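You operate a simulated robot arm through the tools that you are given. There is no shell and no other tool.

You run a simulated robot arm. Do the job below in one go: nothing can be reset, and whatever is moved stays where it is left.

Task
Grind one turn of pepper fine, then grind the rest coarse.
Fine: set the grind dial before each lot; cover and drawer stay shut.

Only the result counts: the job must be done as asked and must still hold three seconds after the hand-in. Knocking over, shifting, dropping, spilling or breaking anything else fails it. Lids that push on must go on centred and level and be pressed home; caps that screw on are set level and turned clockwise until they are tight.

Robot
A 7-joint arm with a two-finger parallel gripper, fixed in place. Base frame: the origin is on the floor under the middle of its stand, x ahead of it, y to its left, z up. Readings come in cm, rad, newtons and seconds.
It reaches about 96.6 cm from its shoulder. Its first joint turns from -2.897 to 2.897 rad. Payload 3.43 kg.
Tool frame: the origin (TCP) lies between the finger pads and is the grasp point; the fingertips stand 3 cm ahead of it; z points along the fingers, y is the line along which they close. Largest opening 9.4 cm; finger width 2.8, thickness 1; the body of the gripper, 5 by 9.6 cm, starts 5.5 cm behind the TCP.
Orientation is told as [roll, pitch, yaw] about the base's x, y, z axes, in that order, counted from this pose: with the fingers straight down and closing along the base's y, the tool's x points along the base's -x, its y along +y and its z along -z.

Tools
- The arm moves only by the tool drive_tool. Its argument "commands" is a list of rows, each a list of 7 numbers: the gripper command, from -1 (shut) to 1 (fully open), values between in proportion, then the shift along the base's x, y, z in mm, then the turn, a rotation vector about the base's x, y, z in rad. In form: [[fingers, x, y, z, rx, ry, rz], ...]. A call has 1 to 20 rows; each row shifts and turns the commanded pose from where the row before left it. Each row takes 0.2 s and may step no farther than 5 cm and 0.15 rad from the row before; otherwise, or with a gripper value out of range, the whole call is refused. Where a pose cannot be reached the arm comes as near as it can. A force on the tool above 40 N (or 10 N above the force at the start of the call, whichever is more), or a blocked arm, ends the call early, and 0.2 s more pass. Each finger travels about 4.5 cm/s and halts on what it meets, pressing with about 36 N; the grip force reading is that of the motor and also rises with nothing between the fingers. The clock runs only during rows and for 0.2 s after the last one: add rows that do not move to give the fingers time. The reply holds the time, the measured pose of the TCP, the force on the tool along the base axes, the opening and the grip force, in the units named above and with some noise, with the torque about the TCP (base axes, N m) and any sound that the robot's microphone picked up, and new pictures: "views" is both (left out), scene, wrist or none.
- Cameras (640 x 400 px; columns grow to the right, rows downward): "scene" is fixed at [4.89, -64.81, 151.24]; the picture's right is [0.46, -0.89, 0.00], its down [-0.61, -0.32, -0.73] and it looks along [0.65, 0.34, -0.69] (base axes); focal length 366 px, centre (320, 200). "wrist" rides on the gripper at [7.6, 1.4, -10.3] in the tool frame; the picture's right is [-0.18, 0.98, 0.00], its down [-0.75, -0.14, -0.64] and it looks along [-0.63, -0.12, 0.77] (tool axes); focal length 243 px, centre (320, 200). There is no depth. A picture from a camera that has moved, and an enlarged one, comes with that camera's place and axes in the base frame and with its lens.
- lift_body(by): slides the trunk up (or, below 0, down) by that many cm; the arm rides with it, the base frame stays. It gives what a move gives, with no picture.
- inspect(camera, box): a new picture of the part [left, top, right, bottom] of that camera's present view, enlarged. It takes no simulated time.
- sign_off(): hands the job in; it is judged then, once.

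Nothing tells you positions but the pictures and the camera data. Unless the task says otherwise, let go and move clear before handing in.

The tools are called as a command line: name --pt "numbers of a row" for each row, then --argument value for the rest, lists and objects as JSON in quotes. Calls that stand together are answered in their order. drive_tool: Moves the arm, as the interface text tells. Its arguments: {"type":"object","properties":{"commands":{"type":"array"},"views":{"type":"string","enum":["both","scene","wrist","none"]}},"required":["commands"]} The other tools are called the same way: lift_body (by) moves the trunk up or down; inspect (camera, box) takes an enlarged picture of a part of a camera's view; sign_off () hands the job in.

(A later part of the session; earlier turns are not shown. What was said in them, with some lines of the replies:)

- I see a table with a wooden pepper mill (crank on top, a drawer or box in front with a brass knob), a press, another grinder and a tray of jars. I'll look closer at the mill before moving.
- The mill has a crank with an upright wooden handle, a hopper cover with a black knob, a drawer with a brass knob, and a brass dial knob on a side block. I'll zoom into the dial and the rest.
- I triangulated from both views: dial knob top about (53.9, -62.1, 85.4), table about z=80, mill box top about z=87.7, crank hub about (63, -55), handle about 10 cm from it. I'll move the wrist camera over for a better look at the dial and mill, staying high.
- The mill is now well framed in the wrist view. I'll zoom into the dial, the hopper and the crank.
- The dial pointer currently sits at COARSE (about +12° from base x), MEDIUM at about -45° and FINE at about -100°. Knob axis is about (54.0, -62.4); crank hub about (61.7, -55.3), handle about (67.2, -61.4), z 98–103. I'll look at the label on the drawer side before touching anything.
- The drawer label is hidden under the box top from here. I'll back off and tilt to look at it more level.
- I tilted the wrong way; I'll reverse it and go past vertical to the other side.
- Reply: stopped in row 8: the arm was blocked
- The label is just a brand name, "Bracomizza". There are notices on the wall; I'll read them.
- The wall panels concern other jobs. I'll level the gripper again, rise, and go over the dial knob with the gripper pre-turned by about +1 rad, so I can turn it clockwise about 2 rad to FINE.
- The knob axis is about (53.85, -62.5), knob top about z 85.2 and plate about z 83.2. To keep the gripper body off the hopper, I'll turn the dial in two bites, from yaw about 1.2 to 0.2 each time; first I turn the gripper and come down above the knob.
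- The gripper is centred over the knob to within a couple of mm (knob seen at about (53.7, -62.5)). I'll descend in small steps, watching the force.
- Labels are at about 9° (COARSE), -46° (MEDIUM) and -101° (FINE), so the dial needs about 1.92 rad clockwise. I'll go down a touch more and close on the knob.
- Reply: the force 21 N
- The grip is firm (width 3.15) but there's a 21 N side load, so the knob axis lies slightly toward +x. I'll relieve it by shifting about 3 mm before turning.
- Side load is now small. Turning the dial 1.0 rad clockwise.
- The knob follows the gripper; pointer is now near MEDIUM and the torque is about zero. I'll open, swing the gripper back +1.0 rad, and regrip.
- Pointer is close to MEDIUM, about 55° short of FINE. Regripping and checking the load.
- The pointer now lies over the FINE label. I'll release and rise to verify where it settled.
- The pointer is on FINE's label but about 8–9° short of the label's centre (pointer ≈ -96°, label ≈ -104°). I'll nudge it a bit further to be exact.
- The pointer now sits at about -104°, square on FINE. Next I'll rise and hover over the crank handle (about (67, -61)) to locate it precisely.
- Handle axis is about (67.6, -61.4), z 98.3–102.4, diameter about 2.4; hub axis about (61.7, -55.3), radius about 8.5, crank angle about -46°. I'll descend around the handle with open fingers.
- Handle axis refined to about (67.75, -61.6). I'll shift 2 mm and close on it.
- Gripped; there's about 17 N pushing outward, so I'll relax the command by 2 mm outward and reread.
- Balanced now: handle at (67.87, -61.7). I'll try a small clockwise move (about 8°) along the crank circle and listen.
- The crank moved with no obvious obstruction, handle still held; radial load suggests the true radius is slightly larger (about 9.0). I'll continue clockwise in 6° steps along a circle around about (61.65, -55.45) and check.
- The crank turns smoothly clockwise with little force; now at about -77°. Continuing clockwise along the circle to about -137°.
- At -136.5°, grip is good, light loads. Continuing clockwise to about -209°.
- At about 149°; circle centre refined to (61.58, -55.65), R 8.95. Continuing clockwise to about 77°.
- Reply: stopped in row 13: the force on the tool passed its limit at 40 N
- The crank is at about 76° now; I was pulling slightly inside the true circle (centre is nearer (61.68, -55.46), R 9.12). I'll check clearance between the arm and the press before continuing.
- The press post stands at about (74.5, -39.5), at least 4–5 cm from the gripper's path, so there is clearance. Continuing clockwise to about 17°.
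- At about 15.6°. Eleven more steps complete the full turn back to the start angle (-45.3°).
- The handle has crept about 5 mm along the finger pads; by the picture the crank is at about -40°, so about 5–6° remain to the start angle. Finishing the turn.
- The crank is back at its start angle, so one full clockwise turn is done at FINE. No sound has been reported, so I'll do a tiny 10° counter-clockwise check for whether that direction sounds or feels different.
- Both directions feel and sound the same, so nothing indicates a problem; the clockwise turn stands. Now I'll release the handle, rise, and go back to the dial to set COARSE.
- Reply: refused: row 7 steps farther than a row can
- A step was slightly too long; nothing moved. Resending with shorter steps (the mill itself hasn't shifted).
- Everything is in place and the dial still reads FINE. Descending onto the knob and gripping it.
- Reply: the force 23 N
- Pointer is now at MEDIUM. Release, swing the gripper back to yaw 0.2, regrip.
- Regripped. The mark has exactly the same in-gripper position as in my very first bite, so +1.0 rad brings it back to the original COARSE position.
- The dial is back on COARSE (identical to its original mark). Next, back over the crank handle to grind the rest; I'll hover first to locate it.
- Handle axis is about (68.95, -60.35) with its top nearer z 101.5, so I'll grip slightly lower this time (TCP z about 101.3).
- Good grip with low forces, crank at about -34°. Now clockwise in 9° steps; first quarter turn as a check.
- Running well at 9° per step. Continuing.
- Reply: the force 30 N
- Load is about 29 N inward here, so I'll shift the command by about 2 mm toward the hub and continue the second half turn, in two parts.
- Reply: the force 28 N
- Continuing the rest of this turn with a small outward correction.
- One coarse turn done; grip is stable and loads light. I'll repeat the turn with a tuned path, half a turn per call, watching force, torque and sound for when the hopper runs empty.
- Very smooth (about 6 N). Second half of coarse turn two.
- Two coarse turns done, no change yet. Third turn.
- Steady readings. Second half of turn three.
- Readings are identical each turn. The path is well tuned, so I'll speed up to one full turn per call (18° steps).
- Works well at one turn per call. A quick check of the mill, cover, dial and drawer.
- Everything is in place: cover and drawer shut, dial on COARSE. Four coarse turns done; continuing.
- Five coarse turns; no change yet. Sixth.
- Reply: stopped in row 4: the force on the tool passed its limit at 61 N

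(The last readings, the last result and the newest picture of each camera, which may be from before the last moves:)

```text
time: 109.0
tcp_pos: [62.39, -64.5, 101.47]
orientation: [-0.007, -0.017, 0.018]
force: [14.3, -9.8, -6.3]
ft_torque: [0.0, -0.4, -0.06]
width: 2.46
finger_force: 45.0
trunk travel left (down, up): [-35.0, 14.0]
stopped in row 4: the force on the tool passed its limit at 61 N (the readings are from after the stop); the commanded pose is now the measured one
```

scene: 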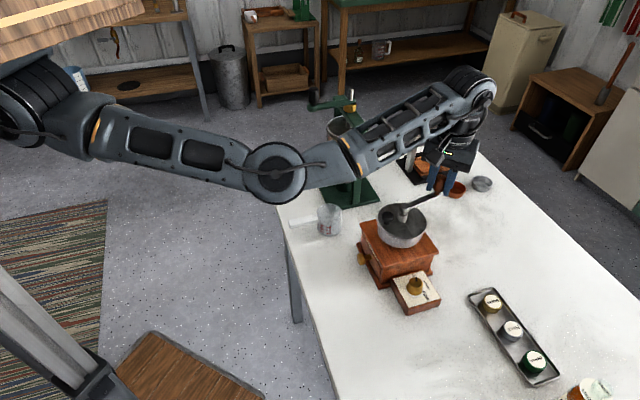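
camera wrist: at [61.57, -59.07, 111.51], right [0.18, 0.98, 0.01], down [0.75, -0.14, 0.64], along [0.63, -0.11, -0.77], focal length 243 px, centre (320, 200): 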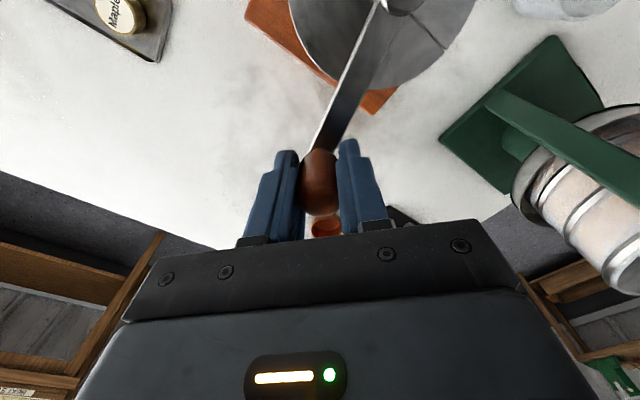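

The motion was stopped by a 61 N force at about -85°. I'll look before doing anything else.

drive_tool --pt "-1 0 0 0 0 0 0" --views "both"

inspect --camera "scene" --box '[350, 150, 490, 290]'

inspect --camera "wrist" --box '[240, 0, 540, 220]'

```text
time: 109.3
tcp_pos: [62.29, -64.54, 101.46]
orientation: [-0.006, -0.014, 0.015]
force: [20.6, -14.3, -8.0]
ft_torque: [0.03, -1.03, -0.3]
width: 2.41
finger_force: 44.9
trunk travel left (down, up): [-35.0, 14.0]
camera wrist: at [54.43, -63.03, 111.5], right [0.17, 0.99, 0.0], down [0.75, -0.12, 0.65], along [0.64, -0.11, -0.76], focal length 243 px, centre (320, 200)
```

scene: 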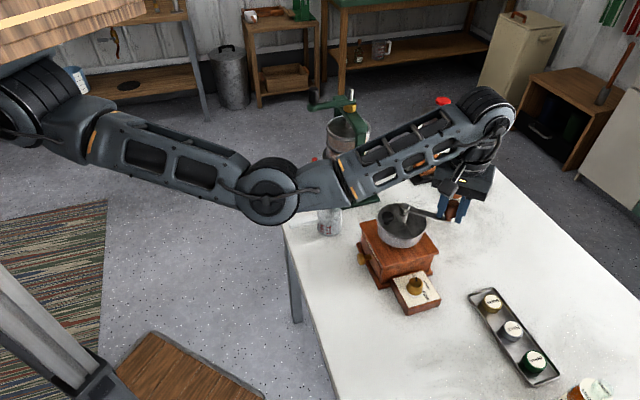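
wrist: 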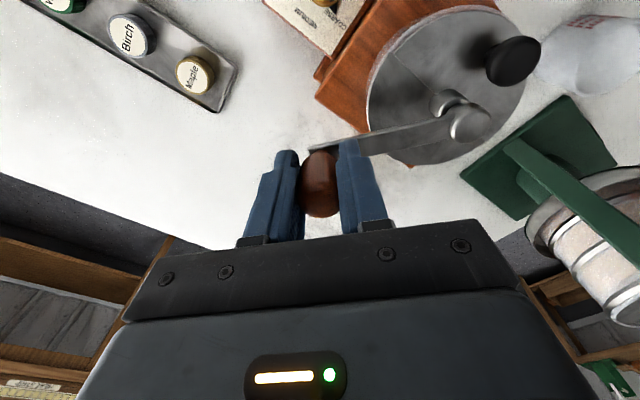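

```text
2.86 times, centred on (420, 220) of scene
camera zoom: at [4.89, -64.81, 151.24], right [0.46, -0.89, 0.0], down [-0.61, -0.32, -0.73], along [0.65, 0.34, -0.69], focal length 1045 px, centre (34, 143)
```

zoom: 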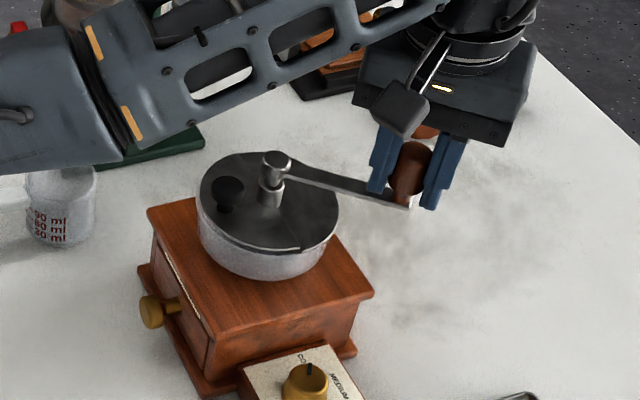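

```text
1.82 times, centred on (390, 110) of wrist
camera zoom: at [54.43, -63.03, 111.5], right [0.17, 0.99, 0.0], down [0.75, -0.12, 0.65], along [0.64, -0.11, -0.76], focal length 441 px, centre (193, 364)
```

zoom: 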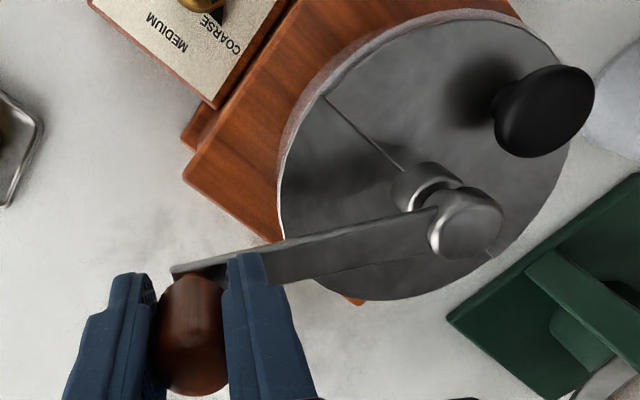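

The crank is resisting tangentially (about 20 N) at -86°, unlike on earlier passes. I'll probe gently: 4 mm further clockwise.

drive_tool --pt "-1 -2 -0.1 0 0 0 0" --pt "-1 -2 -0.1 0 0 0 0" --pt "-1 0 0 0 0 0 0" --views "none"

```text
time: 109.8
tcp_pos: [62.26, -64.45, 101.51]
orientation: [-0.008, -0.016, 0.022]
force: [15.0, -14.4, -9.7]
ft_torque: [-0.07, 0.45, -0.16]
width: 2.44
finger_force: 45.0
trunk travel left (down, up): [-35.0, 14.0]
stopped in row 2: the force on the tool passed its limit at 42 N (the readings are from after the stop); the commanded pose is now the measured one
```

Clockwise is firmly blocked here. I'll probe counter-clockwise a little to see whether the crank is free that way.

drive_tool --pt "-1 3 0.2 0 0 0 0" --pt "-1 5 -0.2 0 0 0 0" --pt "-1 5 0 0 0 0 0" --pt "-1 0 0 0 0 0 0" --views "wrist"

inspect --camera "wrist" --box '[240, 0, 540, 220]'

```text
time: 110.8
tcp_pos: [63.42, -64.29, 101.57]
orientation: [-0.005, -0.014, 0.021]
force: [-5.7, 3.4, -8.4]
ft_torque: [0.4, 0.7, 0.46]
width: 2.42
finger_force: 45.3
trunk travel left (down, up): [-35.0, 14.0]
camera wrist: at [55.55, -62.91, 111.52], right [0.16, 0.99, 0.0], down [0.75, -0.12, 0.65], along [0.64, -0.11, -0.76], focal length 243 px, centre (320, 200)
```

wrist: 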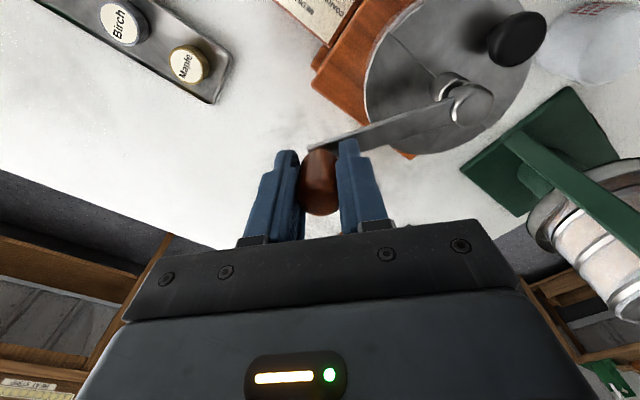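

```text
1.82 times, centred on (390, 110) of wrist
camera zoom: at [55.55, -62.91, 111.52], right [0.16, 0.99, 0.0], down [0.75, -0.12, 0.65], along [0.64, -0.11, -0.76], focal length 441 px, centre (193, 364)
```

zoom: 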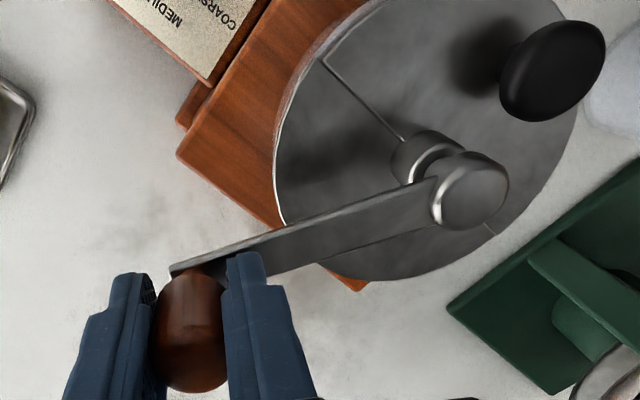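

Counter-clockwise it moves freely, so it's a one-way stop. I'll back off a bit more and retry clockwise to see whether it was a momentary jam or a hard stop.

drive_tool --pt "-1 9 1.5 0 0.005 0.014 -0.012" --pt "-1 9 2.5 0 0 0 0" --pt "-1 0 0 0 0 0 0" --pt "-1 -9 -2.5 0 0 0 0" --pt "-1 -9 -1.5 0 0 0 0" --pt "-1 -6 -0.4 0 0 0 0" --pt "-1 -6 0 0 0 0 0" --pt "-1 -6 0.3 0 0 0 0" --pt "-1 0 0 0 0 0 0" --views "none"

```text
time: 112.7
tcp_pos: [62.27, -64.43, 101.63]
orientation: [-0.011, -0.007, 0.017]
force: [17.9, -9.2, -3.8]
ft_torque: [0.41, 0.75, -0.08]
width: 2.44
finger_force: 45.0
trunk travel left (down, up): [-35.0, 14.0]
stopped in row 9: the force on the tool passed its limit at 46 N (the readings are from after the stop); the commanded pose is now the measured one
```

It's a hard stop at exactly the same angle, about 6.1 turns clockwise from the start, so the mill won't turn further: one turn went fine and the remaining five coarse. I'll ease off the load, release the handle, rise clear and check everything.

drive_tool --pt "-1 1 -0.5 0 0 0 0" --pt "0.1 0 0 0 0 0 0" --pt "0.1 0 0 0 0 0 0" --pt "0.1 0 0 0 0 0 0" --pt "0.1 0 0 30 0 0 0" --pt "0.1 0 0 40 0 0 0" --pt "0.1 0 0 45 0 0 0" --pt "0.1 0 0 45 0 0 0" --pt "0.1 -40 10 0 0 0 0" --pt "0.1 -40 10 0 0 0 0" --pt "0.1 0 0 0 0 0 0"

inspect --camera "wrist" --box '[220, 0, 480, 200]'

inspect --camera "scene" --box '[340, 160, 500, 320]'

```text
time: 115.1
tcp_pos: [54.13, -62.35, 117.69]
orientation: [-0.007, -0.007, 0.013]
force: [-0.4, 0.6, 0.0]
ft_torque: [-0.04, 0.01, 0.02]
width: 5.15
finger_force: 0.1
trunk travel left (down, up): [-35.0, 14.0]
camera wrist: at [46.36, -60.92, 127.84], right [0.17, 0.99, -0.01], down [0.75, -0.12, 0.65], along [0.64, -0.12, -0.76], focal length 243 px, centre (320, 200)
```

scene: 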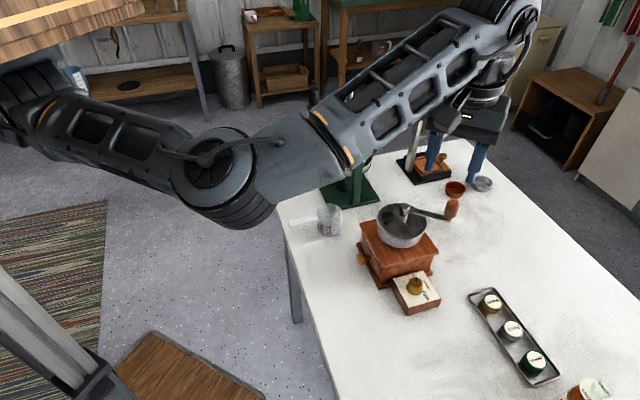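
wrist: 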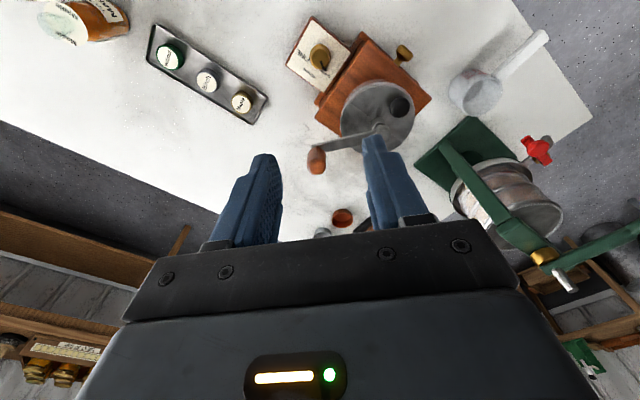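

```text
2.00 times, centred on (350, 100) of wrist
camera zoom: at [46.36, -60.92, 127.84], right [0.17, 0.99, -0.01], down [0.75, -0.12, 0.65], along [0.64, -0.12, -0.76], focal length 485 px, centre (260, 400)
```

zoom: 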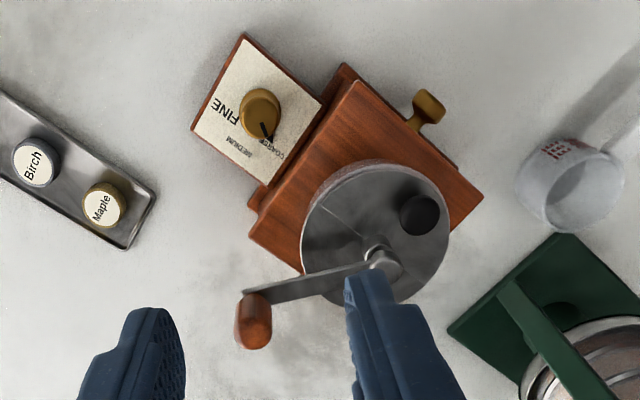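

```text
2.50 times, centred on (420, 240) of scene
camera zoom: at [4.89, -64.81, 151.24], right [0.46, -0.89, 0.0], down [-0.61, -0.32, -0.73], along [0.65, 0.34, -0.69], focal length 914 px, centre (70, 100)
```

zoom: 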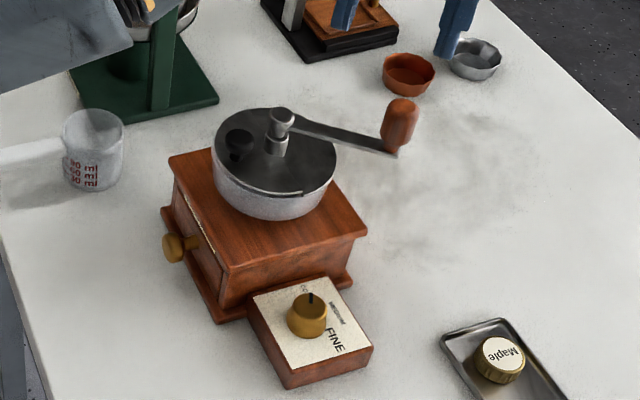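

Everything checks out: crank against its stop, dial on COARSE, cover and drawer shut, and cup, bowls, press and jars untouched. I'll move the arm clear to its starting area.

drive_tool --pt "0.1 -15 40 5 0 0 0" --pt "0.1 -15 40 5 0 0 0" --pt "0.1 -15 40 5 0 0 0" --pt "0.1 -15 40 5 0 0 0" --pt "0.1 -15 40 5 0 0 0" --pt "0.1 -10 40 5 0 0 0" --pt "0.1 0 20 0 0 0 0" --pt "0.1 0 0 0 0 0 0"

inspect --camera "scene" --box '[280, 80, 520, 320]'

```text
time: 116.9
tcp_pos: [45.57, -36.43, 120.71]
orientation: [-0.008, -0.007, 0.013]
force: [1.5, -0.9, -0.1]
ft_torque: [0.02, 0.0, -0.01]
width: 5.16
finger_force: 0.1
trunk travel left (down, up): [-35.0, 14.0]
camera wrist: at [37.87, -34.9, 130.85], right [0.17, 0.99, -0.01], down [0.75, -0.12, 0.65], along [0.64, -0.12, -0.76], focal length 243 px, centre (320, 200)
```

scene: 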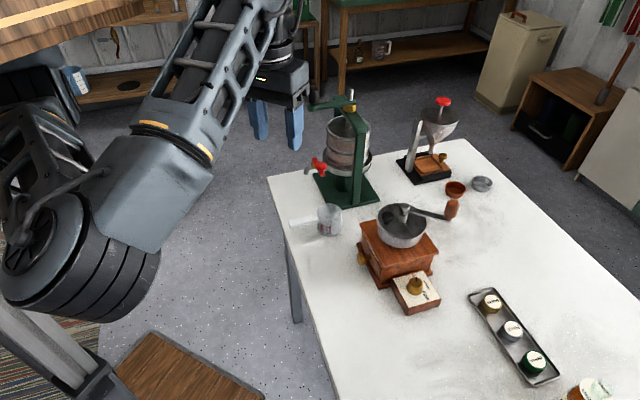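
wrist: 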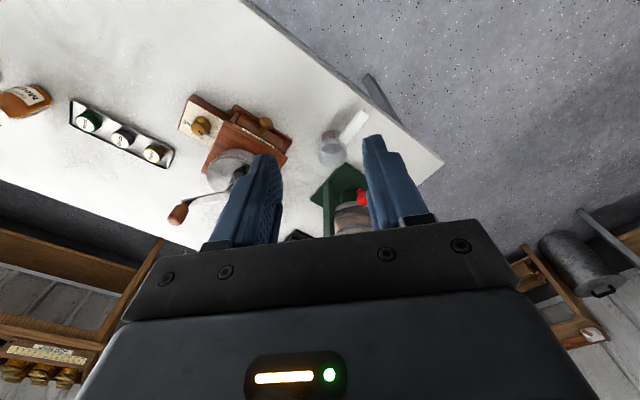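

```text
1.67 times, centred on (400, 200) of scene
camera zoom: at [4.89, -64.81, 151.24], right [0.46, -0.89, 0.0], down [-0.61, -0.32, -0.73], along [0.65, 0.34, -0.69], focal length 610 px, centre (187, 200)
```

zoom: 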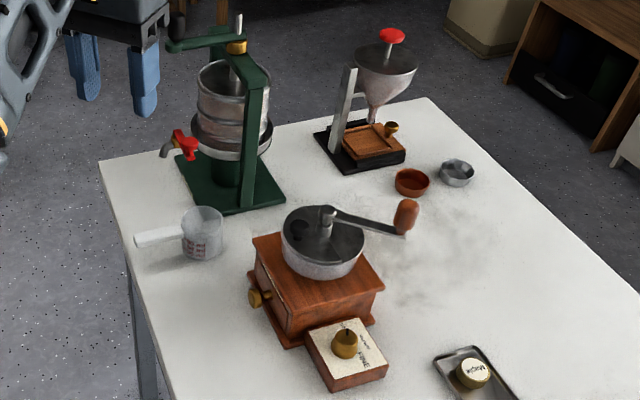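

The arm is clear and the scene is undisturbed: one turn was ground on FINE, then about five on COARSE until the crank came to its stop, with cover and drawer shut. Handing in.

sign_off

```text
The job is handed in.
```

I set the dial to FINE and gave the crank one full turn clockwise. Then I set it to COARSE and cranked about 5.1 more turns, until the crank would go no further. The job is handed in, but I don't have the result of the judging.

- **Whether all the pepper is ground:** I couldn't see or hear this. The microphone picked up no grinding sound and the resistance never changed. I took the hard stop, about 6.1 turns from the start, to mean the mill was empty. I backed off and tried again, and it stopped at the same angle. It could instead be a limit of the crank itself.
- **Crank direction:** Nothing on the mill showed which way it grinds. I turned it clockwise, as mills usually go.
- **Small reverse test:** After the fine turn, with the dial still on FINE, I turned the crank back about 10° to compare the two directions. I then set COARSE and carried on from there.
- **End state:** The dial is on COARSE, and the cover and drawer are shut. The handle is released and the arm is clear. In the pictures nothing else on the table has moved.
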